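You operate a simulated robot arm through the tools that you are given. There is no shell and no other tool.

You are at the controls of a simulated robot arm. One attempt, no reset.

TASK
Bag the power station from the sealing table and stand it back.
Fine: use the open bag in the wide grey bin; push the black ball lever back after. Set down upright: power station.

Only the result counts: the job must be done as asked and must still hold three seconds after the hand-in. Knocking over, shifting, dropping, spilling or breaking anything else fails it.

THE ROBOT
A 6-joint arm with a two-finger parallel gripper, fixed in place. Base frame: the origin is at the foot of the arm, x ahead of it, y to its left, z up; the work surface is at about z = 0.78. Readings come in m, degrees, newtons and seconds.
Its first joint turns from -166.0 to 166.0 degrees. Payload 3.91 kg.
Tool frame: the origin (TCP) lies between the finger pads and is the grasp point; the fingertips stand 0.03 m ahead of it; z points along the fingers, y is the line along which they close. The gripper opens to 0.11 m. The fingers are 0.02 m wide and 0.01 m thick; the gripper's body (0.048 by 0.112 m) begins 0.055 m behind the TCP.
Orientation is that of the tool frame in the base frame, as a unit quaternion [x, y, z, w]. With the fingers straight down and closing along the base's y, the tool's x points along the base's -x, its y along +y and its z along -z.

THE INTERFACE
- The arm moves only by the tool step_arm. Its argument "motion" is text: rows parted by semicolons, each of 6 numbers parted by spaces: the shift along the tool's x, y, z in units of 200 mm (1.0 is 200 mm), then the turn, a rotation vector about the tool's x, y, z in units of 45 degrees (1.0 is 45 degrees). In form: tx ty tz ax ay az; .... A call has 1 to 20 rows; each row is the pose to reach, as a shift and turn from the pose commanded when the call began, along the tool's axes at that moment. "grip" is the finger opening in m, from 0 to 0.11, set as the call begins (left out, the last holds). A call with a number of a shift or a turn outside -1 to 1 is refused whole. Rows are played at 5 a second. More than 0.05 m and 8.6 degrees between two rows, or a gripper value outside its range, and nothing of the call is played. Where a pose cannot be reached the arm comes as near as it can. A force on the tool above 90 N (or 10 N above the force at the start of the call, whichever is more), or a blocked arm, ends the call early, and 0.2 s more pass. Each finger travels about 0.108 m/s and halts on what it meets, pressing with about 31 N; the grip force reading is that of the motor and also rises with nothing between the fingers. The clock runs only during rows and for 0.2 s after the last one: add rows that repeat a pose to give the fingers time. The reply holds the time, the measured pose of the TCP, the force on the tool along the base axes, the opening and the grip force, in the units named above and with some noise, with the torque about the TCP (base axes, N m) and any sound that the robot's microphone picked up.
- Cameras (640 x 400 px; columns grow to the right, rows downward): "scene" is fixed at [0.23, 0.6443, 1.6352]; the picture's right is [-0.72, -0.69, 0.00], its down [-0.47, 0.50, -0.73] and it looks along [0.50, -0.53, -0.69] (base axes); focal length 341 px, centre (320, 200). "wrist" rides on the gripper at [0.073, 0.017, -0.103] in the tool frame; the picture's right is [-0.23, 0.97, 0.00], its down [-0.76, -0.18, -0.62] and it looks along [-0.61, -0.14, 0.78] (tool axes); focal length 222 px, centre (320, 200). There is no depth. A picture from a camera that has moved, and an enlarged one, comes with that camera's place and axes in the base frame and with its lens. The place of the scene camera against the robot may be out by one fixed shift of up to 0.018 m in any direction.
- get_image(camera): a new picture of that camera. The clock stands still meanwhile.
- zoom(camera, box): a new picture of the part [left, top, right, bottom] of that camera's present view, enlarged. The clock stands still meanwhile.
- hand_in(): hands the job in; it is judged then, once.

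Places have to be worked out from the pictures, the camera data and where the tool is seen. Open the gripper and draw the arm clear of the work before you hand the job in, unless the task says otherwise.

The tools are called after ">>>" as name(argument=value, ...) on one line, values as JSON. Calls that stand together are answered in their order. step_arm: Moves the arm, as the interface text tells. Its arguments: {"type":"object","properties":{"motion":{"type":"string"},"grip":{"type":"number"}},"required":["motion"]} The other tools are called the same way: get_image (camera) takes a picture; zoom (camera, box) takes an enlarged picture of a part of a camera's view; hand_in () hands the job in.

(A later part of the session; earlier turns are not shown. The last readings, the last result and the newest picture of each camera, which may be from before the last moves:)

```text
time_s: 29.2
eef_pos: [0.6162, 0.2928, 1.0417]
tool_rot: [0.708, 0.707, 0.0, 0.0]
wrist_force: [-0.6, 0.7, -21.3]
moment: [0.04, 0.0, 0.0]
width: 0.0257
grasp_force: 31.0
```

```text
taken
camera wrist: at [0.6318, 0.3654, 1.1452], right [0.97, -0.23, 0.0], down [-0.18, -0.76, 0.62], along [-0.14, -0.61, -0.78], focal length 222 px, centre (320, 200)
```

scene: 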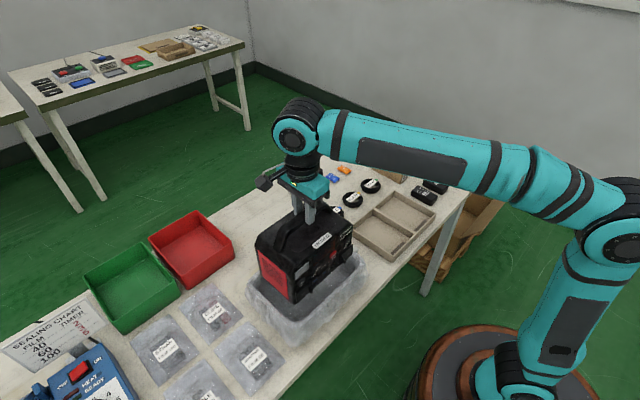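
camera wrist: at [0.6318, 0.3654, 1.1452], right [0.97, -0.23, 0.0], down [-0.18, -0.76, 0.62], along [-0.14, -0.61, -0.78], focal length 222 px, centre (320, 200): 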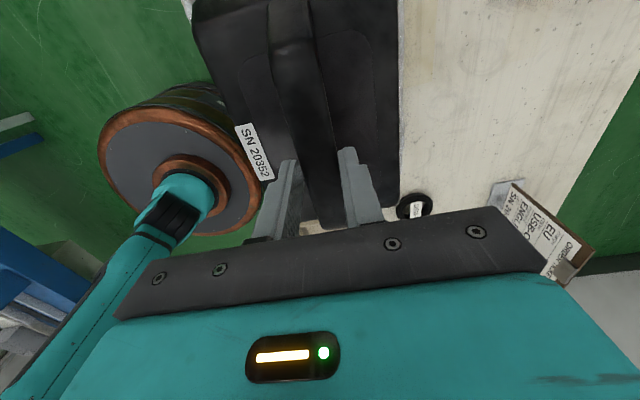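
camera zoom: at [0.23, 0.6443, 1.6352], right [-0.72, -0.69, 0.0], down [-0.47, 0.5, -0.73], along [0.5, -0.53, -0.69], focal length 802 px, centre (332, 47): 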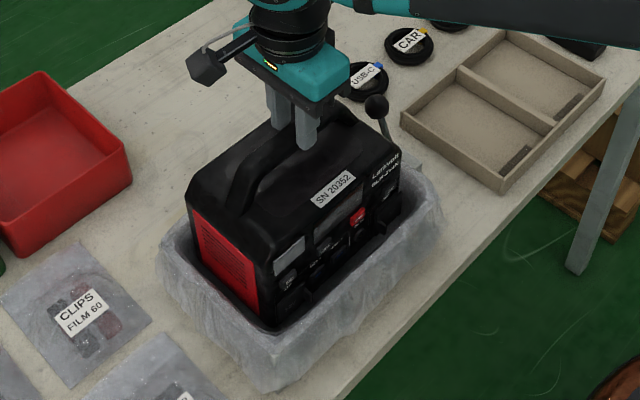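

No sideways force, so it is entering cleanly. Continuing down.

>>> step_arm(motion="0 0 0.04 0 0 0; 0 0 0.08 0 0 0; 0 0 0.12 0 0 0; 0 0 0.16 0 0 0; 0 0 0.2 0 0 0; 0 0 0.2 0 0 0")

>>> zoom(camera="scene", box=[235, 180, 395, 350])

```text
time_s: 30.6
eef_pos: [0.6158, 0.2939, 1.0037]
tool_rot: [0.708, 0.707, 0.002, 0.001]
wrist_force: [7.3, 2.7, 5.8]
moment: [-0.79, -0.31, 0.1]
width: 0.0261
grasp_force: 31.1
```

```text
2.35 times, centred on (315, 265) of scene
camera zoom: at [0.23, 0.6443, 1.6352], right [-0.72, -0.69, 0.0], down [-0.47, 0.5, -0.73], along [0.5, -0.53, -0.69], focal length 802 px, centre (332, 47)
```

zoom: 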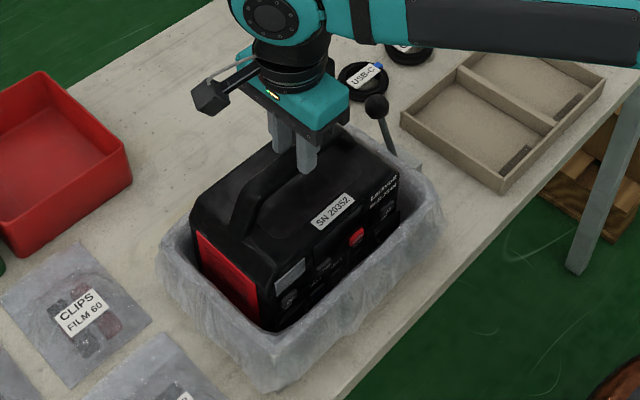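

At TCP z 1.004 it met something: upward force with a small push toward +x. That suggests the front covers are touching the near wall, so I'll inspect closely before pressing further.

>>> zoom(camera="scene", box=[275, 225, 355, 325])

>>> zoom(camera="scene", box=[265, 215, 325, 290])

>>> zoom(camera="wrist", box=[170, 0, 430, 200])

```text
4.00 times, centred on (315, 275) of scene
camera zoom: at [0.23, 0.6443, 1.6352], right [-0.72, -0.69, 0.0], down [-0.47, 0.5, -0.73], along [0.5, -0.53, -0.69], focal length 1363 px, centre (340, -100)
```

zoom: 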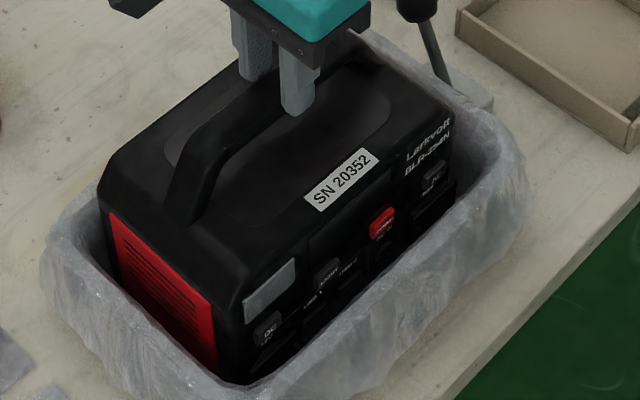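

```text
5.33 times, centred on (295, 252) of scene
camera zoom: at [0.23, 0.6443, 1.6352], right [-0.72, -0.69, 0.0], down [-0.47, 0.5, -0.73], along [0.5, -0.53, -0.69], focal length 1817 px, centre (453, -80)
```

zoom: 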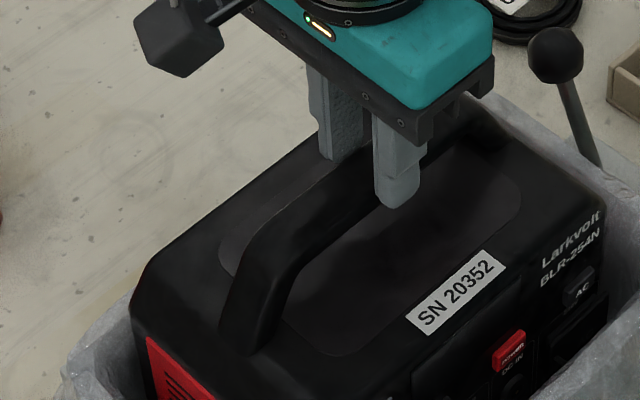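

```text
2.00 times, centred on (300, 100) of wrist
camera zoom: at [0.6313, 0.3658, 1.1076], right [0.97, -0.23, 0.0], down [-0.18, -0.76, 0.62], along [-0.14, -0.61, -0.78], focal length 444 px, centre (360, 400)
```

zoom: 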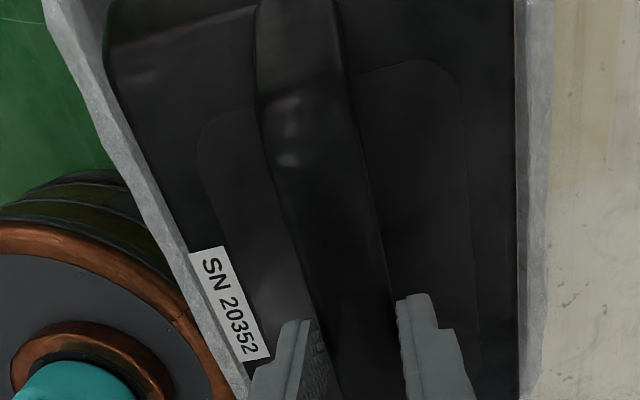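

Rechecking three earlier views puts the bin's floor near z 0.81, which matches this contact height with the station's base at about 0.809. So it is seated on the bag, and I'll open the fingers part-way and see whether it stays put.

>>> step_arm(motion="0 0 0 0 0 0; 0 0 0 0 0 0; 0 0 0 0 0 0; 0 0 0 0 0 0", grip=0.06)

>>> zoom(camera="scene", box=[235, 180, 395, 350])

>>> get_image(camera="wrist")

```text
time_s: 31.6
eef_pos: [0.6159, 0.2943, 1.0025]
tool_rot: [0.707, 0.707, 0.001, 0.0]
wrist_force: [0.0, 0.0, -1.3]
moment: [0.02, -0.01, -0.02]
width: 0.0602
grasp_force: 0.1
```

```text
2.35 times, centred on (315, 265) of scene
camera zoom: at [0.23, 0.6443, 1.6352], right [-0.72, -0.69, 0.0], down [-0.47, 0.5, -0.73], along [0.5, -0.53, -0.69], focal length 802 px, centre (332, 47)
```

zoom: 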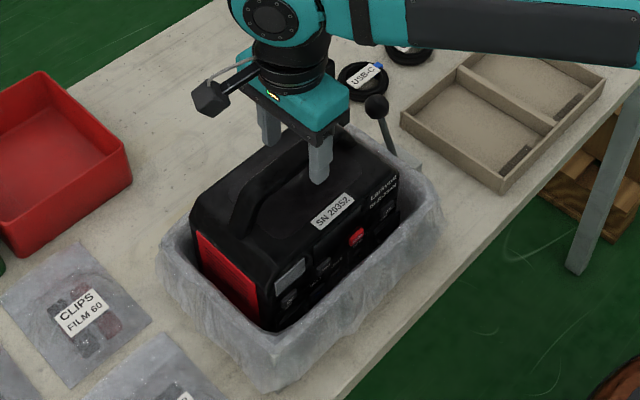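

```text
taken
camera wrist: at [0.6311, 0.3658, 1.1062], right [0.97, -0.23, 0.0], down [-0.18, -0.76, 0.62], along [-0.14, -0.61, -0.78], focal length 222 px, centre (320, 200)
```

wrist: 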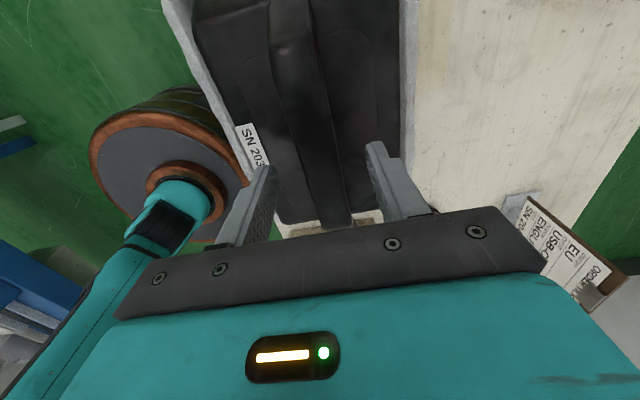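

The station stayed put when released, so it is seated in the bag. I'll rise clear of the handle, close the fingers, and turn the tool back for the lever.

>>> step_arm(motion="0 0 -0.1 0 0 0; 0 0 -0.25 0 0 0; 0 0 -0.4 0 0 0; 0 0 -0.55 0 0 0; 0 0 -0.65 0 0 0; 0 0 -0.65 0 0 0")

>>> step_arm(motion="-0.1 0.04 0 0 0 -0.1667; -0.2 0.08 0 0 0 -0.3333; -0.3 0.12 0 0 0 -0.5; -0.4 0.16 0 0 0 -0.6667; -0.5 0.2 0 0 0 -0.8333; -0.6 0.25 0 0 0 -1.0; -0.6 0.25 0 0 0 -1.0", grip=0.0)

>>> get_image(camera="scene")

```text
time_s: 33.0
eef_pos: [0.6146, 0.2922, 1.1324]
tool_rot: [0.706, 0.708, 0.001, 0.0]
wrist_force: [0.3, 0.2, 0.9]
moment: [0.01, -0.02, 0.02]
width: 0.06
grasp_force: 0.0
```

```text
time_s: 34.6
eef_pos: [0.6644, 0.1729, 1.1311]
tool_rot: [0.382, 0.924, 0.001, 0.001]
wrist_force: [0.1, 0.5, -0.4]
moment: [-0.05, 0.01, 0.02]
width: 0.0002
grasp_force: 31.7
```

```text
taken
```

scene: 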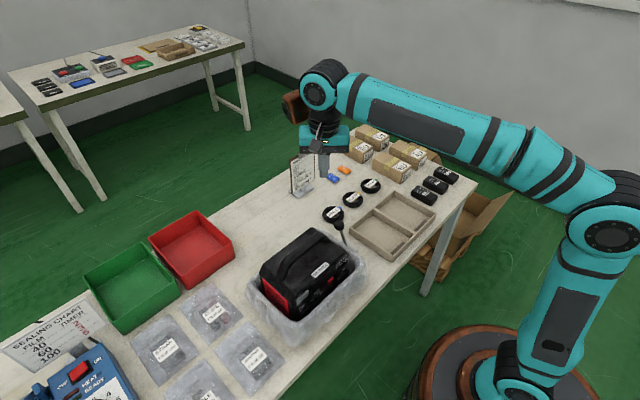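

The station sits upright in the bagged bin. I'll finish the turn back and then look at the lever from the wrist.

>>> step_arm(motion="0 0 0 0 0 -0.1667; 0 0 0 0 0 -0.3333; 0 0 0 0 0 -0.5; 0 0 0 0 0 -0.6667; 0 0 0 0 0 -0.8333; 0 0 0 0 0 -1.0; 0 0 0 0 0 -1.0")

>>> get_image(camera="wrist")

>>> zoom(camera="scene", box=[235, 190, 395, 350])

```text
time_s: 36.2
eef_pos: [0.6643, 0.1734, 1.1317]
tool_rot: [0.0, 1.0, 0.001, 0.0]
wrist_force: [-0.3, -0.1, 0.2]
moment: [-0.01, 0.01, 0.01]
width: 0.0003
grasp_force: 30.7
```

```text
taken
camera wrist: at [0.5907, 0.1904, 1.2354], right [0.23, 0.97, 0.0], down [0.76, -0.18, 0.62], along [0.61, -0.14, -0.78], focal length 222 px, centre (320, 200)
```

wrist: 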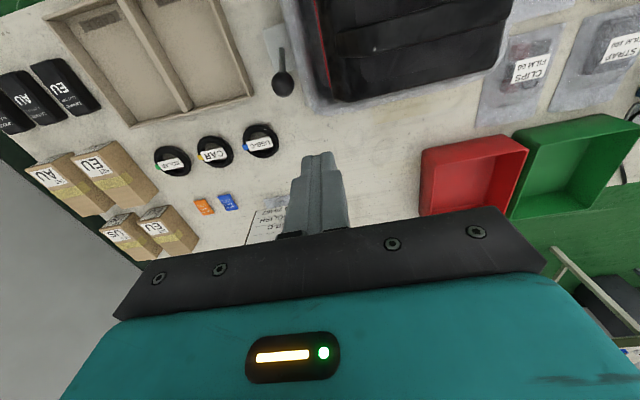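

```text
2.50 times, centred on (315, 270) of scene
camera zoom: at [0.23, 0.6443, 1.6352], right [-0.72, -0.69, 0.0], down [-0.47, 0.5, -0.73], along [0.5, -0.53, -0.69], focal length 852 px, centre (332, 25)
```

zoom: 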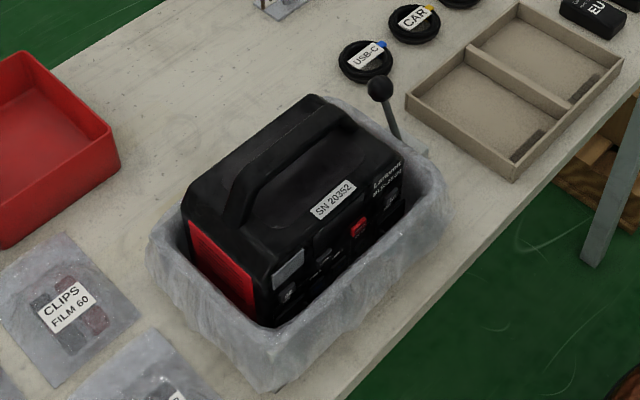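

The lever ball is still at (0.642, 0.129, 0.906). I'll come down on its far (+x) side with closed fingers, then swing the lever toward the robot and watch what it does to the bag.

>>> step_arm(motion="-0.05 -0.08 0.1 0 0 0; -0.1 -0.16 0.25 0 0 0; -0.14 -0.225 0.4 0 0 0; -0.14 -0.225 0.5 0 0 0; -0.14 -0.225 0.5 0 0 0")

>>> step_arm(motion="0 0 0.15 0 0 0; 0 0 0.3 0 0 0; 0 0 0.45 0 0 0; 0 0 0.57 0 0 0; 0 0 0.57 0 0 0")

>>> get_image(camera="wrist")

>>> zoom(camera="scene", box=[260, 160, 400, 300])

```text
time_s: 37.4
eef_pos: [0.6933, 0.1277, 1.0319]
tool_rot: [0.0, 1.0, 0.001, 0.0]
wrist_force: [-0.1, -0.2, 0.0]
moment: [-0.02, 0.01, -0.01]
width: 0.0
grasp_force: 30.7
```

```text
time_s: 38.6
eef_pos: [0.6939, 0.128, 0.9187]
tool_rot: [0.0, 1.0, 0.002, 0.001]
wrist_force: [-0.3, -0.5, 0.6]
moment: [0.0, 0.01, -0.03]
width: 0.0001
grasp_force: 30.9
```

```text
taken
camera wrist: at [0.6202, 0.1454, 1.0219], right [0.23, 0.97, 0.0], down [0.76, -0.18, 0.62], along [0.61, -0.14, -0.78], focal length 222 px, centre (320, 200)
```

wrist: 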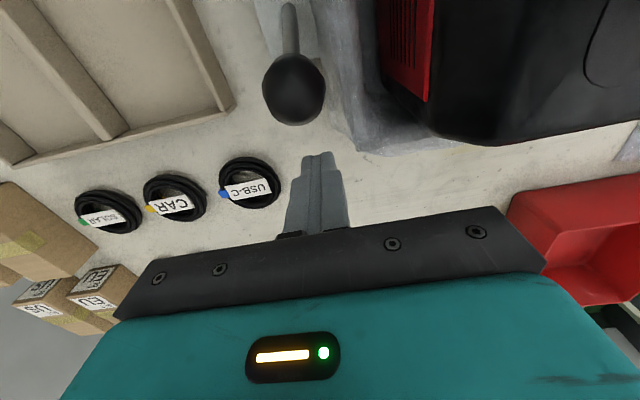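

```text
2.86 times, centred on (330, 230) of scene
camera zoom: at [0.23, 0.6443, 1.6352], right [-0.72, -0.69, 0.0], down [-0.47, 0.5, -0.73], along [0.5, -0.53, -0.69], focal length 974 px, centre (291, 114)
```

zoom: 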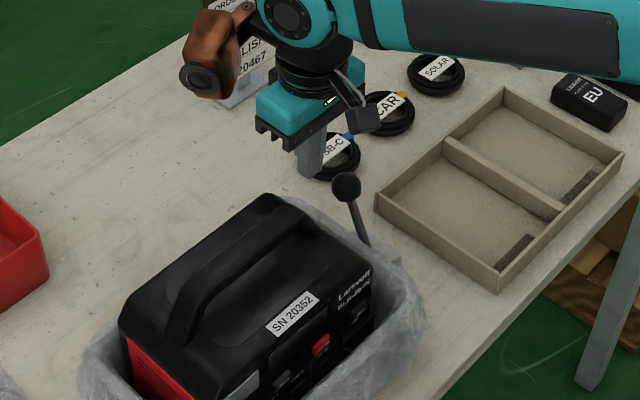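

The fingertips are lined up with the ball in y. Pushing toward −x in 1 cm steps, stopping to check.

>>> step_arm(motion="0.06 0 0 0 0 0; 0.11 0 0 0 0 0; 0.16 0 0 0 0 0; 0.2 0 0 0 0 0; 0.24 0 0 0 0 0; 0.24 0 0 0 0 0")

>>> get_image(camera="wrist")

>>> zoom(camera="scene", box=[260, 180, 400, 320])

```text
time_s: 40.0
eef_pos: [0.6442, 0.129, 0.9174]
tool_rot: [0.001, 1.0, 0.001, 0.001]
wrist_force: [-0.1, -0.9, -0.5]
moment: [0.02, 0.0, -0.01]
width: 0.0001
grasp_force: 31.1
```

```text
taken
camera wrist: at [0.5718, 0.1456, 1.0209], right [0.23, 0.97, 0.0], down [0.76, -0.18, 0.62], along [0.61, -0.14, -0.78], focal length 222 px, centre (320, 200)
```

wrist: 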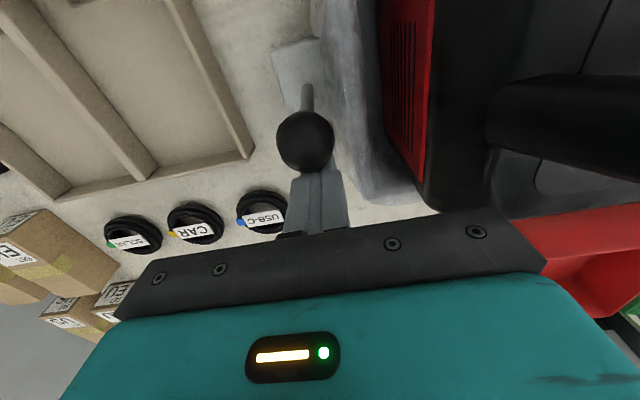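

```text
2.86 times, centred on (330, 250) of scene
camera zoom: at [0.23, 0.6443, 1.6352], right [-0.72, -0.69, 0.0], down [-0.47, 0.5, -0.73], along [0.5, -0.53, -0.69], focal length 974 px, centre (291, 57)
```

zoom: 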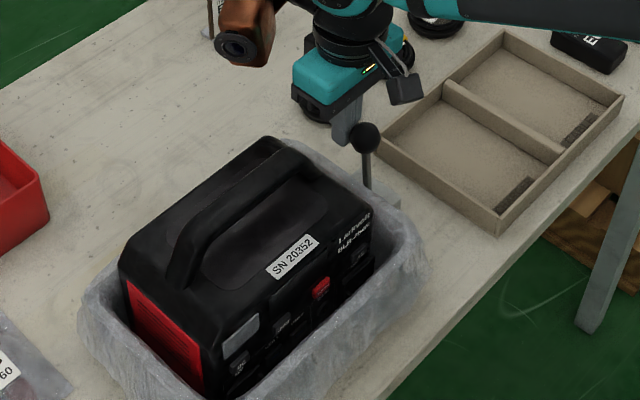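

The lever swings freely with almost no force; the ball is now near x 0.617. Continuing the push past vertical.

>>> step_arm(motion="0.04 0 0 0 0 0; 0.08 0 0 0 0 0; 0.12 0 0 0 0 0; 0.16 0 0 0 0 0; 0.2 0 0 0 0 0; 0.2 0 0 0 0 0")

>>> get_image(camera="wrist")

>>> zoom(camera="scene", box=[240, 180, 400, 340])

```text
time_s: 41.4
eef_pos: [0.6034, 0.1286, 0.9184]
tool_rot: [0.0, 1.0, 0.001, 0.001]
wrist_force: [-0.2, -0.2, 0.8]
moment: [-0.02, 0.02, -0.01]
width: 0.0
grasp_force: 31.2
```

```text
taken
camera wrist: at [0.5311, 0.1458, 1.0208], right [0.23, 0.97, 0.0], down [0.76, -0.18, 0.62], along [0.61, -0.14, -0.78], focal length 222 px, centre (320, 200)
```

wrist: 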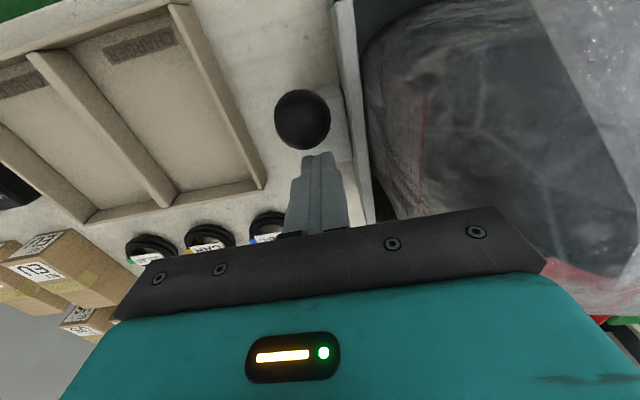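

```text
2.50 times, centred on (320, 260) of scene
camera zoom: at [0.23, 0.6443, 1.6352], right [-0.72, -0.69, 0.0], down [-0.47, 0.5, -0.73], along [0.5, -0.53, -0.69], focal length 852 px, centre (320, 50)
```

zoom: 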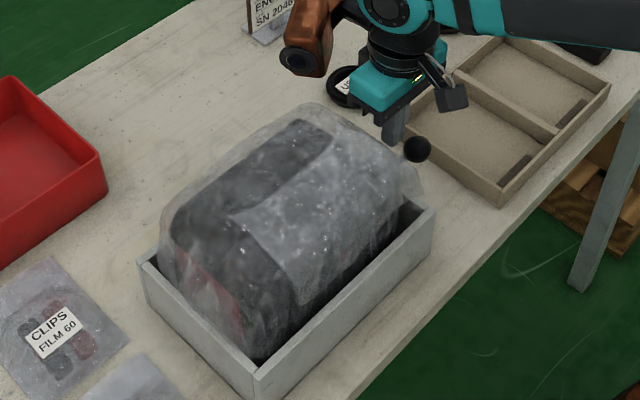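

The lever closed the bag: film is now wrapped around the station and the bin is bare. I'll look closely at the wrapped shape before moving away.

>>> zoom(camera="scene", box=[270, 215, 350, 285])

>>> step_arm(motion="-0.06 0 -0.05 0 0 0; -0.1 0 -0.2 0 0 0; -0.1 0 -0.4 0 0 0; -0.1 0 -0.6 0 0 0; -0.1 0 -0.8 0 0 0; -0.1 0 -0.95 0 0 0; -0.1 0 -0.95 0 0 0")

>>> get_image(camera="wrist")

>>> zoom(camera="scene", box=[240, 190, 380, 330])

```text
5.71 times, centred on (310, 250) of scene
camera zoom: at [0.23, 0.6443, 1.6352], right [-0.72, -0.69, 0.0], down [-0.47, 0.5, -0.73], along [0.5, -0.53, -0.69], focal length 1947 px, centre (377, -86)
```

zoom: 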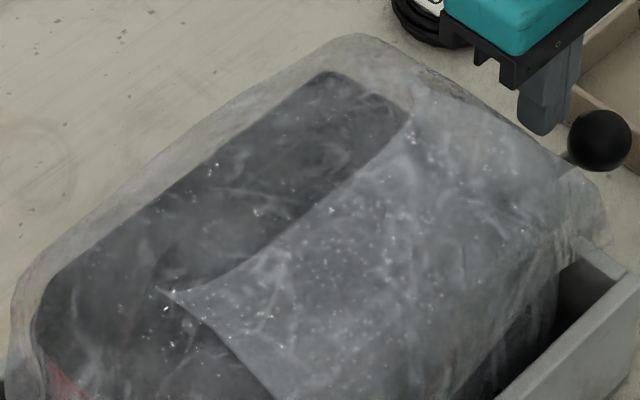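

```text
time_s: 43.0
eef_pos: [0.624, 0.1279, 1.1079]
tool_rot: [0.0, 1.0, 0.002, 0.001]
wrist_force: [-0.5, 0.2, 0.1]
moment: [0.0, -0.01, 0.02]
width: 0.0
grasp_force: 30.5
```

```text
taken
camera wrist: at [0.5503, 0.1443, 1.2111], right [0.23, 0.97, 0.0], down [0.76, -0.18, 0.62], along [0.61, -0.14, -0.78], focal length 222 px, centre (320, 200)
```

wrist: 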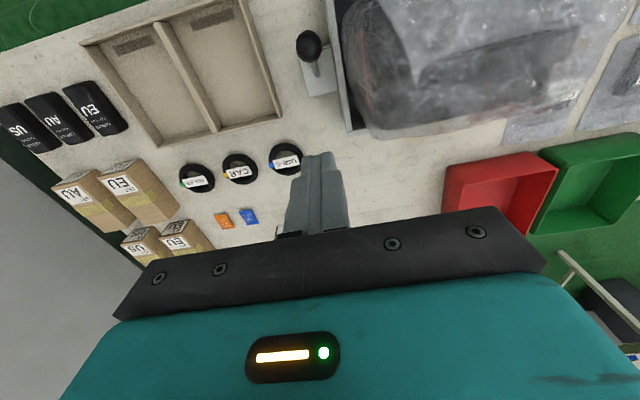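

```text
2.86 times, centred on (310, 260) of scene
camera zoom: at [0.23, 0.6443, 1.6352], right [-0.72, -0.69, 0.0], down [-0.47, 0.5, -0.73], along [0.5, -0.53, -0.69], focal length 974 px, centre (349, 29)
```

zoom: 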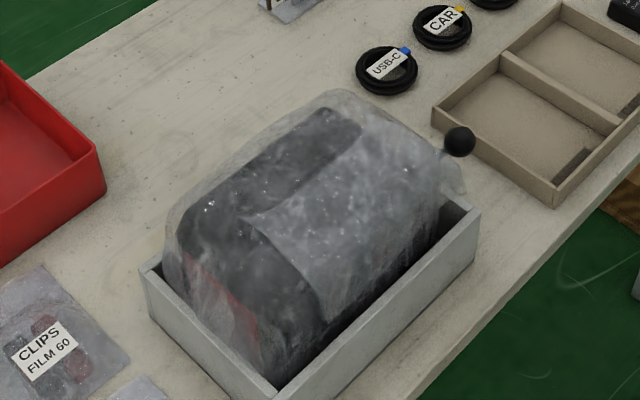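

The lever stays toward the robot and the bag is closed. I'll open the fingers, rise, and look straight down on the bagged station to find the handle under the film.

>>> step_arm(motion="0.02 0.05 -0.2 0 0 0; 0.04 0.1 -0.4 0 0 0; 0.08 0.25 -0.46 0 0 0; 0.12 0.45 -0.46 0 0 0; 0.18 0.65 -0.46 0 0 0; 0.22 0.828 -0.46 0 0 0; 0.22 0.828 -0.46 0 0 0; 0.22 0.828 -0.46 0 0 0", grip=0.11)

>>> get_image(camera="wrist")

>>> zoom(camera="wrist", box=[220, 30, 420, 170])

```text
time_s: 44.8
eef_pos: [0.5785, 0.2939, 1.1997]
tool_rot: [0.0, 1.0, 0.001, 0.0]
wrist_force: [0.3, -0.3, 0.1]
moment: [-0.03, -0.01, -0.01]
width: 0.1099
grasp_force: 0.0
```

```text
taken
camera wrist: at [0.5053, 0.311, 1.3039], right [0.23, 0.97, 0.0], down [0.76, -0.18, 0.62], along [0.61, -0.14, -0.78], focal length 222 px, centre (320, 200)
```

wrist: 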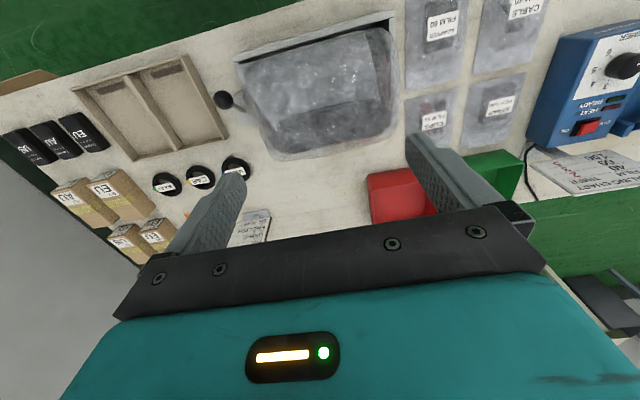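

```text
2.86 times, centred on (320, 100) of wrist
camera zoom: at [0.5053, 0.311, 1.3039], right [0.23, 0.97, 0.0], down [0.76, -0.18, 0.62], along [0.61, -0.14, -0.78], focal length 635 px, centre (320, 486)
```

zoom: 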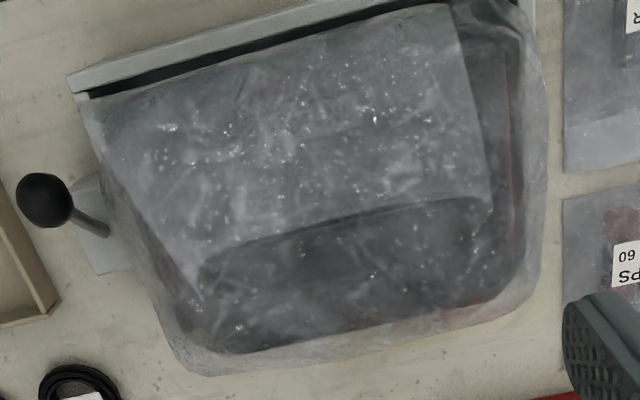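

The handle should still be at x ≈ 0.616, y 0.235–0.355 under the film. I'll turn the tool 90° above it again.

>>> step_arm(motion="-0.03 0 0 0 0 0.1667; -0.06 0 0 0 0 0.3333; -0.09 0 0 0 0 0.5; -0.12 0 0 0 0 0.6667; -0.15 0 0 0 0 0.8333; -0.188 0 0 0 0 1.0; -0.188 0 0 0 0 1.0")

>>> step_arm(motion="0 0 0 0 0 0.1667; 0 0 0 0 0 0.3333; 0 0 0 0 0 0.5; 0 0 0.1 0 0 0.6667; 0 0 0.2 0 0 0.8333; 0 0 0.3 0 0 1.0; 0 0 0.4 0 0 1.0; 0 0 0.4 0 0 1.0")

>>> get_image(camera="wrist")

>>> zoom(camera="wrist", box=[160, 0, 440, 200])

>>> zoom(camera="scene", box=[235, 170, 395, 350])

```text
time_s: 46.4
eef_pos: [0.6167, 0.2945, 1.2004]
tool_rot: [0.383, 0.924, 0.001, 0.0]
wrist_force: [0.4, -0.3, -0.4]
moment: [0.01, 0.03, 0.04]
width: 0.1098
grasp_force: 0.0
```

```text
time_s: 48.2
eef_pos: [0.6179, 0.2946, 1.1188]
tool_rot: [0.707, 0.707, 0.001, -0.001]
wrist_force: [-0.7, -0.3, 0.5]
moment: [0.0, 0.01, 0.04]
width: 0.1097
grasp_force: 0.1
```

```text
taken
camera wrist: at [0.6353, 0.3672, 1.2224], right [0.97, -0.23, 0.0], down [-0.18, -0.76, 0.62], along [-0.14, -0.61, -0.78], focal length 222 px, centre (320, 200)
```

wrist: 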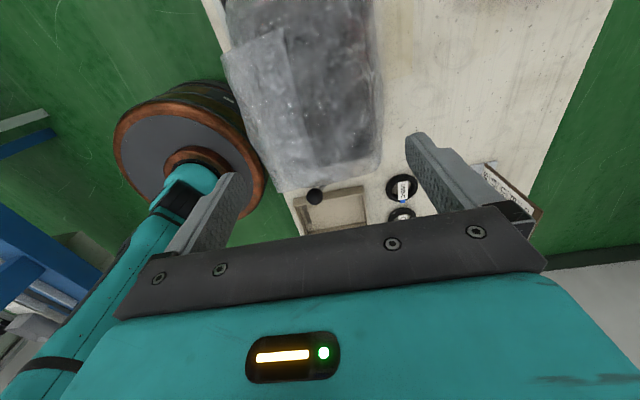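

```text
2.00 times, centred on (300, 100) of wrist
camera zoom: at [0.6353, 0.3672, 1.2224], right [0.97, -0.23, 0.0], down [-0.18, -0.76, 0.62], along [-0.14, -0.61, -0.78], focal length 444 px, centre (360, 400)
```

zoom: 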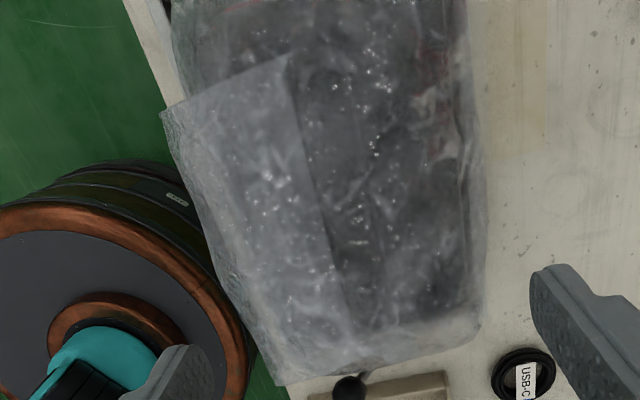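

```text
2.22 times, centred on (315, 260) of scene
camera zoom: at [0.23, 0.6443, 1.6352], right [-0.72, -0.69, 0.0], down [-0.47, 0.5, -0.73], along [0.5, -0.53, -0.69], focal length 757 px, centre (331, 67)
```

zoom: 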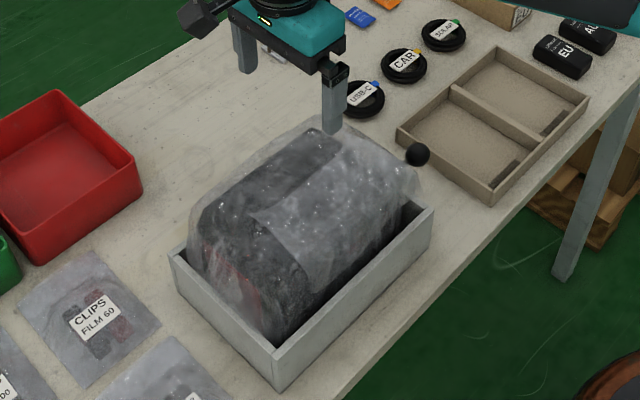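

The handle should project right where the fingers will straddle it. I'll lower in stages, watching for any resistance from the film.

>>> step_arm(motion="0 -0.005 0.1 0 0 0; 0 -0.005 0.2 0 0 0; 0 -0.005 0.3 0 0 0; 0 -0.005 0.3 0 0 0")

>>> step_arm(motion="0 0 0.04 0 0 0; 0 0 0.08 0 0 0; 0 0 0.12 0 0 0; 0 0 0.16 0 0 0; 0 0 0.16 0 0 0")

>>> zoom(camera="scene", box=[235, 170, 395, 350])

>>> get_image(camera="wrist")

```text
time_s: 49.2
eef_pos: [0.6175, 0.293, 1.059]
tool_rot: [0.708, 0.707, 0.001, -0.001]
wrist_force: [-1.2, 0.0, -0.1]
moment: [-0.01, -0.01, 0.03]
width: 0.1101
grasp_force: 0.1
```

```text
time_s: 50.4
eef_pos: [0.6177, 0.2941, 1.0274]
tool_rot: [0.707, 0.707, 0.001, 0.0]
wrist_force: [0.2, 0.0, 0.0]
moment: [-0.02, 0.0, 0.01]
width: 0.1098
grasp_force: 0.1
```

```text
2.22 times, centred on (315, 260) of scene
camera zoom: at [0.23, 0.6443, 1.6352], right [-0.72, -0.69, 0.0], down [-0.47, 0.5, -0.73], along [0.5, -0.53, -0.69], focal length 757 px, centre (331, 67)
```

zoom: 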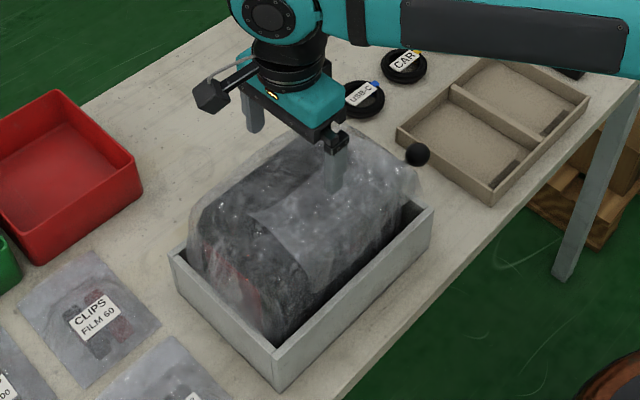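

```text
taken
camera wrist: at [0.6335, 0.3671, 1.1314], right [0.97, -0.23, 0.0], down [-0.18, -0.76, 0.62], along [-0.14, -0.61, -0.78], focal length 222 px, centre (320, 200)
```

wrist: 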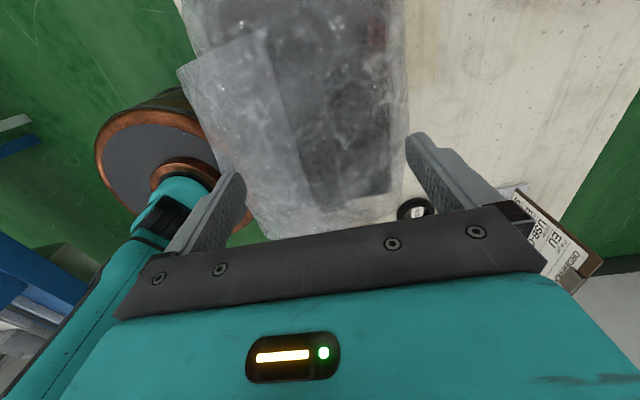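

The fingers meet no resistance from the film. Continuing to the height at which I released the handle (z ≈ 1.003), then closing.

>>> step_arm(motion="0 0 0.04 0 0 0; 0 0 0.08 0 0 0; 0 0 0.12 0 0 0; 0 0 0.125 0 0 0; 0 0 0.125 0 0 0")

>>> step_arm(motion="0 0 0 0 0 0; 0 0 0 0 0 0; 0 0 0 0 0 0; 0 0 0 0 0 0", grip=0.04)

>>> step_arm(motion="0 0 0 0 0 0; 0 0 0 0 0 0; 0 0 0 0 0 0; 0 0 0 0 0 0", grip=0.0)

```text
time_s: 51.6
eef_pos: [0.6167, 0.2937, 1.0038]
tool_rot: [0.707, 0.707, 0.001, 0.0]
wrist_force: [-0.8, 0.0, 0.0]
moment: [-0.01, -0.02, 0.0]
width: 0.1098
grasp_force: 0.1
```

```text
time_s: 52.6
eef_pos: [0.6178, 0.2942, 1.0027]
tool_rot: [0.708, 0.707, 0.001, 0.0]
wrist_force: [-0.3, -0.2, 0.7]
moment: [-0.01, 0.03, -0.03]
width: 0.0399
grasp_force: 0.1
```

```text
time_s: 53.6
eef_pos: [0.6166, 0.2948, 1.0039]
tool_rot: [0.707, 0.707, 0.001, 0.0]
wrist_force: [-6.7, -1.1, 1.2]
moment: [-0.22, 0.54, 0.04]
width: 0.0258
grasp_force: 31.2
```

Gripped the handle at the same 0.0258 m width. I'll lift slowly and watch whether the bag comes with the station and whether the bin stays put.

>>> step_arm(motion="0 0 -0.04 0 0 0; 0 0 -0.08 0 0 0; 0 0 -0.12 0 0 0; 0 0 -0.16 0 0 0; 0 0 -0.2 0 0 0; 0 0 -0.2 0 0 0")

>>> zoom(camera="scene", box=[235, 170, 395, 350])

```text
time_s: 55.0
eef_pos: [0.6156, 0.2944, 1.0428]
tool_rot: [0.707, 0.707, 0.001, 0.0]
wrist_force: [0.3, -0.4, -21.9]
moment: [0.03, 0.0, 0.0]
width: 0.0259
grasp_force: 31.1
```

```text
2.22 times, centred on (315, 260) of scene
camera zoom: at [0.23, 0.6443, 1.6352], right [-0.72, -0.69, 0.0], down [-0.47, 0.5, -0.73], along [0.5, -0.53, -0.69], focal length 757 px, centre (331, 67)
```

zoom: 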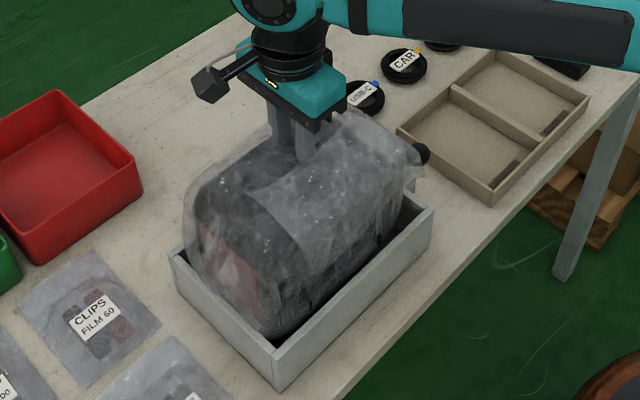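

The bagged station comes up freely at the same 22 N and the bin stays put. I'll raise it clear and carry it back toward its original spot along the reverse route.

>>> step_arm(motion="0 0 -0.1 0 0 0; 0 0 -0.2 0 0 0; 0 0 -0.3 0 0 0; 0 0.02 -0.36 0 0 0; 0 0.12 -0.36 0 0 0; 0 0.24 -0.36 0 0 0; 0 0.36 -0.36 0 0 0; 0 0.48 -0.36 0 0 0; 0 0.6 -0.36 0 0 0; -0.05 0.7 -0.36 0 0 0; -0.13 0.78 -0.36 0 0 0; -0.22 0.85 -0.36 0 0 0; -0.31 0.91 -0.36 0 0 0; -0.3675 0.95 -0.36 0 0 0; -0.3675 0.95 -0.36 0 0 0; -0.3675 0.95 -0.36 0 0 0")

>>> get_image(camera="scene")

>>> get_image(camera="wrist")

```text
time_s: 58.4
eef_pos: [0.8076, 0.2211, 1.1155]
tool_rot: [0.707, 0.708, 0.001, 0.0]
wrist_force: [-0.6, 0.8, -0.2]
moment: [-0.01, 0.0, -0.01]
width: 0.0001
grasp_force: 30.9
```

```text
taken
```

scene: 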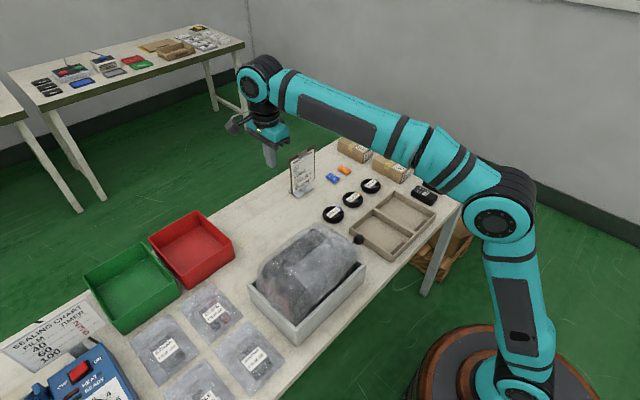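

```text
taken
camera wrist: at [0.8243, 0.2936, 1.2189], right [0.97, -0.23, 0.0], down [-0.18, -0.76, 0.62], along [-0.14, -0.61, -0.78], focal length 222 px, centre (320, 200)
```

wrist: 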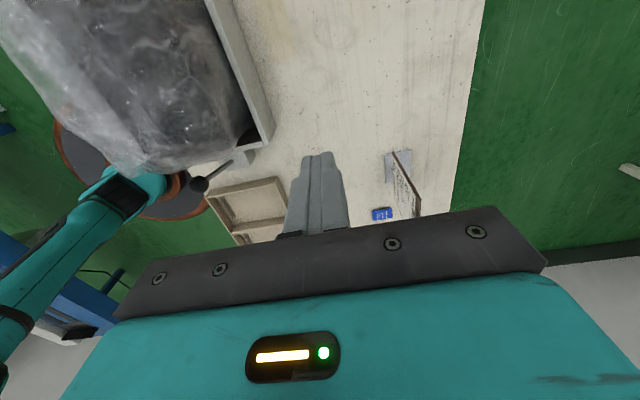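

The station slipped out of the grip during the lift and is back in the bin. I need to see its state before doing anything else.

>>> zoom(camera="scene", box=[235, 205, 395, 365])

>>> zoom(camera="scene", box=[260, 220, 350, 300])

>>> zoom(camera="wrist", box=[0, 0, 300, 200])

```text
2.50 times, centred on (315, 285) of scene
camera zoom: at [0.23, 0.6443, 1.6352], right [-0.72, -0.69, 0.0], down [-0.47, 0.5, -0.73], along [0.5, -0.53, -0.69], focal length 852 px, centre (332, -12)
```

zoom: 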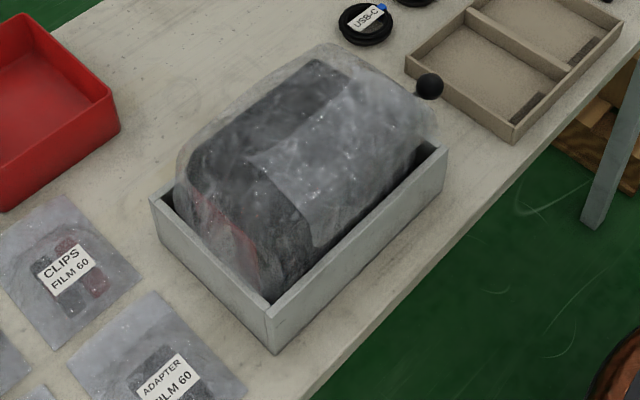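

```text
5.00 times, centred on (305, 260) of scene
camera zoom: at [0.23, 0.6443, 1.6352], right [-0.72, -0.69, 0.0], down [-0.47, 0.5, -0.73], along [0.5, -0.53, -0.69], focal length 1704 px, centre (395, -100)
```

zoom: 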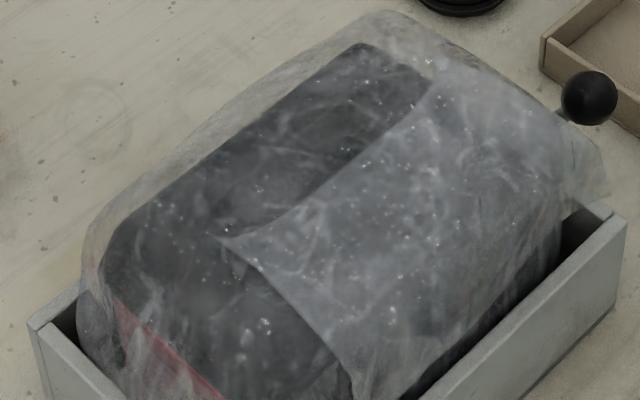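

```text
2.00 times, centred on (150, 100) of wrist
camera zoom: at [0.8243, 0.2936, 1.2189], right [0.97, -0.23, 0.0], down [-0.18, -0.76, 0.62], along [-0.14, -0.61, -0.78], focal length 444 px, centre (660, 400)
```

zoom: 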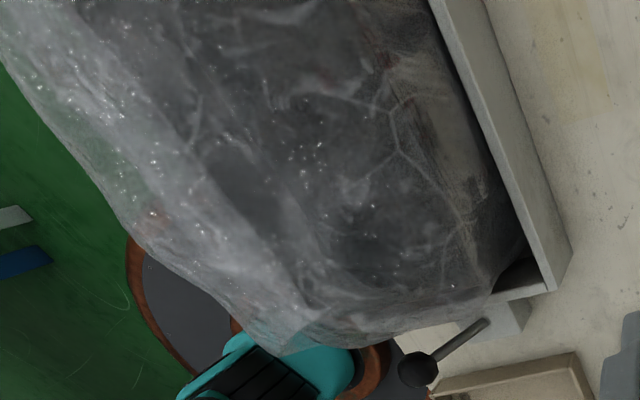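

The bin hasn't moved and the station looks upright in it, close to where it was. I'll go back above it for the same top view as before, so I can compare handle positions.

>>> step_arm(motion="0.05 -0.05 -0.05 0 0 0; 0.15 -0.15 -0.05 0 0 0; 0.25 -0.28 -0.05 0 0 0; 0.3675 -0.42 -0.05 0 0 0; 0.3675 -0.58 -0.05 0 0 0; 0.3675 -0.74 -0.05 0 0 0; 0.3675 -0.88 -0.05 0 0 0; 0.3675 -0.95 -0.05 0 0 0; 0.3675 -0.95 -0.02 0 0 0; 0.3675 -0.95 -0.02 0 0 0", grip=0.11)

>>> zoom(camera="wrist", box=[160, 0, 440, 200])

>>> zoom(camera="scene", box=[235, 170, 395, 350])

```text
time_s: 60.6
eef_pos: [0.6171, 0.2936, 1.1185]
tool_rot: [0.707, 0.707, 0.001, 0.0]
wrist_force: [-0.1, -0.9, 0.4]
moment: [0.0, 0.01, -0.02]
width: 0.11
grasp_force: 0.1
```

```text
2.00 times, centred on (300, 100) of wrist
camera zoom: at [0.6335, 0.3669, 1.2227], right [0.97, -0.23, 0.0], down [-0.18, -0.76, 0.62], along [-0.14, -0.61, -0.78], focal length 444 px, centre (360, 400)
```

zoom: 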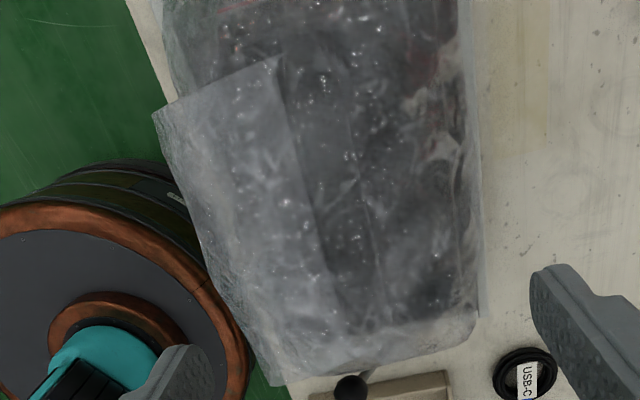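

```text
2.22 times, centred on (315, 260) of scene
camera zoom: at [0.23, 0.6443, 1.6352], right [-0.72, -0.69, 0.0], down [-0.47, 0.5, -0.73], along [0.5, -0.53, -0.69], focal length 757 px, centre (331, 67)
```

zoom: 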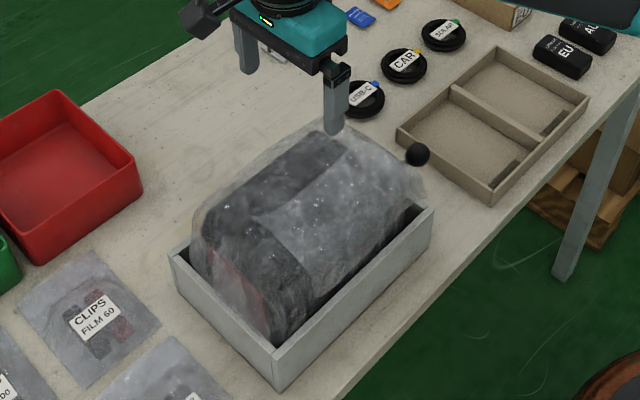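

The bag moved only about 4 mm toward the robot and is upright, so the handle is now near x 0.613. I'll regrasp and lift very slowly in tiny steps, to learn whether the bag is being held by the bin or the grip simply slipped.

>>> step_arm(motion="0 -0.01 0.1 0 0 0; 0 -0.02 0.2 0 0 0; 0 -0.02 0.3 0 0 0; 0 -0.02 0.4 0 0 0; 0 -0.02 0.47 0 0 0; 0 -0.02 0.53 0 0 0; 0 -0.02 0.58 0 0 0; 0 -0.02 0.58 0 0 0")

>>> step_arm(motion="0 0 0 0 0 0; 0 0 0 0 0 0; 0 0 0 0 0 0; 0 0 0 0 0 0", grip=0.04)

>>> step_arm(motion="0 0 0 0 0 0; 0 0 0 0 0 0; 0 0 0 0 0 0; 0 0 0 0 0 0", grip=0.0)

```text
time_s: 62.4
eef_pos: [0.6139, 0.2943, 1.004]
tool_rot: [0.707, 0.707, 0.001, 0.001]
wrist_force: [0.0, 0.9, -0.2]
moment: [0.02, -0.01, 0.0]
width: 0.1102
grasp_force: 0.0
```

```text
time_s: 63.4
eef_pos: [0.6141, 0.2943, 1.0032]
tool_rot: [0.707, 0.707, 0.002, 0.0]
wrist_force: [-0.1, 0.5, 0.4]
moment: [0.0, 0.03, -0.03]
width: 0.0396
grasp_force: 0.0
```

```text
time_s: 64.4
eef_pos: [0.6135, 0.2935, 1.0041]
tool_rot: [0.707, 0.707, 0.001, 0.0]
wrist_force: [-9.5, 0.9, 6.4]
moment: [-0.14, 0.65, -0.01]
width: 0.0257
grasp_force: 31.2
```

Gripped again. Lifting 3 cm very slowly.

>>> step_arm(motion="0 0 -0.01 0 0 0; 0 0 -0.02 0 0 0; 0 0 -0.035 0 0 0; 0 0 -0.05 0 0 0; 0 0 -0.065 0 0 0; 0 0 -0.08 0 0 0; 0 0 -0.095 0 0 0; 0 0 -0.11 0 0 0; 0 0 -0.125 0 0 0; 0 0 -0.14 0 0 0; 0 0 -0.15 0 0 0; 0 0 -0.15 0 0 0")

>>> step_arm(motion="0 0 -0.01 0 0 0; 0 0 -0.02 0 0 0; 0 0 -0.03 0 0 0; 0 0 -0.04 0 0 0; 0 0 -0.05 0 0 0; 0 0 -0.05 0 0 0")

>>> zoom(camera="scene", box=[235, 170, 395, 350])

```text
time_s: 67.0
eef_pos: [0.6131, 0.295, 1.0333]
tool_rot: [0.707, 0.707, 0.0, 0.0]
wrist_force: [-0.3, 0.1, -22.3]
moment: [0.01, -0.04, 0.0]
width: 0.0259
grasp_force: 30.6
```

```text
time_s: 68.4
eef_pos: [0.6137, 0.2938, 1.0434]
tool_rot: [0.707, 0.707, 0.001, 0.001]
wrist_force: [-0.1, -0.2, -21.9]
moment: [-0.05, 0.03, -0.01]
width: 0.0259
grasp_force: 30.6
```

```text
2.22 times, centred on (315, 260) of scene
camera zoom: at [0.23, 0.6443, 1.6352], right [-0.72, -0.69, 0.0], down [-0.47, 0.5, -0.73], along [0.5, -0.53, -0.69], focal length 757 px, centre (331, 67)
```

zoom: 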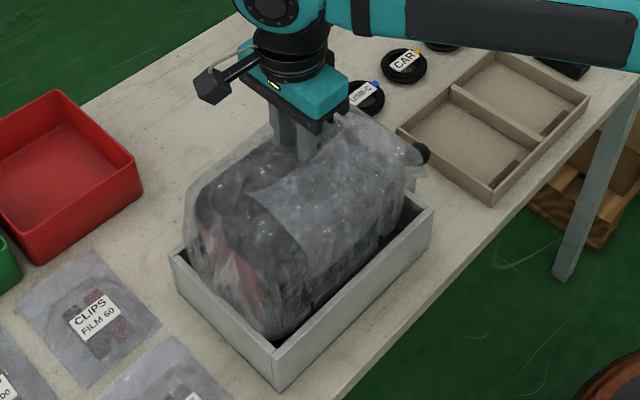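

The load is steady at about 22 N with no extra tension at +4 cm. Continuing in slow 1 cm increments, reading the load each time.

>>> step_arm(motion="0 0 -0.01 0 0 0; 0 0 -0.02 0 0 0; 0 0 -0.03 0 0 0; 0 0 -0.04 0 0 0; 0 0 -0.05 0 0 0; 0 0 -0.05 0 0 0")

>>> step_arm(motion="0 0 -0.01 0 0 0; 0 0 -0.02 0 0 0; 0 0 -0.03 0 0 0; 0 0 -0.04 0 0 0; 0 0 -0.05 0 0 0; 0 0 -0.05 0 0 0")

>>> zoom(camera="scene", box=[235, 170, 395, 350])

```text
time_s: 69.8
eef_pos: [0.6137, 0.2954, 1.0524]
tool_rot: [0.707, 0.707, 0.001, 0.001]
wrist_force: [0.5, -0.6, -21.1]
moment: [0.0, 0.01, 0.03]
width: 0.0258
grasp_force: 31.3
```

```text
time_s: 71.2
eef_pos: [0.6141, 0.294, 1.0634]
tool_rot: [0.707, 0.707, 0.0, 0.0]
wrist_force: [0.4, -0.8, -21.6]
moment: [-0.01, 0.01, 0.02]
width: 0.0261
grasp_force: 31.1
```

```text
2.22 times, centred on (315, 260) of scene
camera zoom: at [0.23, 0.6443, 1.6352], right [-0.72, -0.69, 0.0], down [-0.47, 0.5, -0.73], along [0.5, -0.53, -0.69], focal length 757 px, centre (331, 67)
```

zoom: 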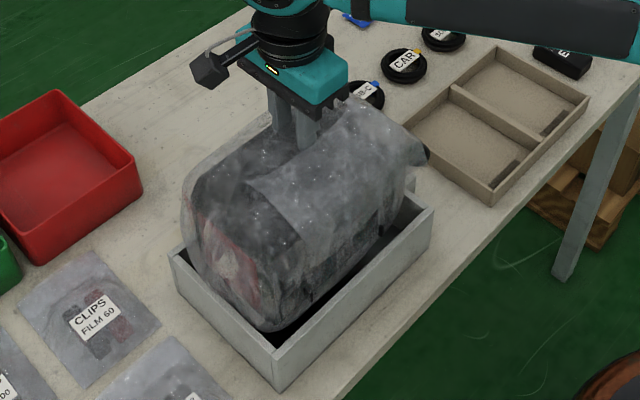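

There is no tension; the bag comes with the station, so the earlier drop was the faster lift breaking the grip on slick film. I'll keep every move slow with gentle starts.

>>> step_arm(motion="0 0 -0.008 0 0 0; 0 0 -0.02 0 0 0; 0 0 -0.035 0 0 0; 0 0 -0.052 0 0 0; 0 0 -0.07 0 0 0; 0 0 -0.088 0 0 0; 0 0 -0.106 0 0 0; 0 0 -0.124 0 0 0; 0 0 -0.142 0 0 0; 0 0 -0.158 0 0 0; 0 0 -0.17 0 0 0; 0 0 -0.18 0 0 0; 0 0 -0.185 0 0 0; 0 0 -0.185 0 0 0")

>>> zoom(camera="scene", box=[235, 170, 395, 350])

>>> get_image(camera="wrist")

```text
time_s: 74.2
eef_pos: [0.6142, 0.2949, 1.0997]
tool_rot: [0.707, 0.707, 0.001, 0.0]
wrist_force: [-0.1, -0.8, -21.3]
moment: [0.0, 0.04, 0.03]
width: 0.026
grasp_force: 31.3
```

```text
2.22 times, centred on (315, 260) of scene
camera zoom: at [0.23, 0.6443, 1.6352], right [-0.72, -0.69, 0.0], down [-0.47, 0.5, -0.73], along [0.5, -0.53, -0.69], focal length 757 px, centre (331, 67)
```

zoom: 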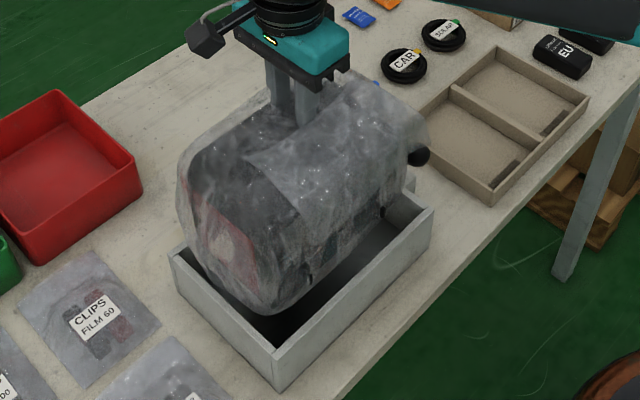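

```text
taken
camera wrist: at [0.63, 0.367, 1.2034], right [0.97, -0.23, 0.0], down [-0.18, -0.76, 0.62], along [-0.14, -0.61, -0.78], focal length 222 px, centre (320, 200)
```

wrist: 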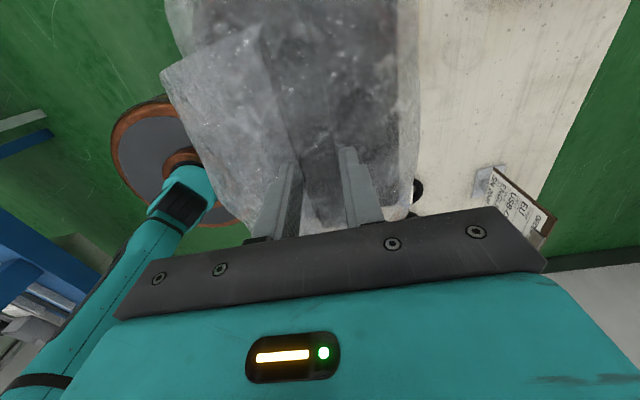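

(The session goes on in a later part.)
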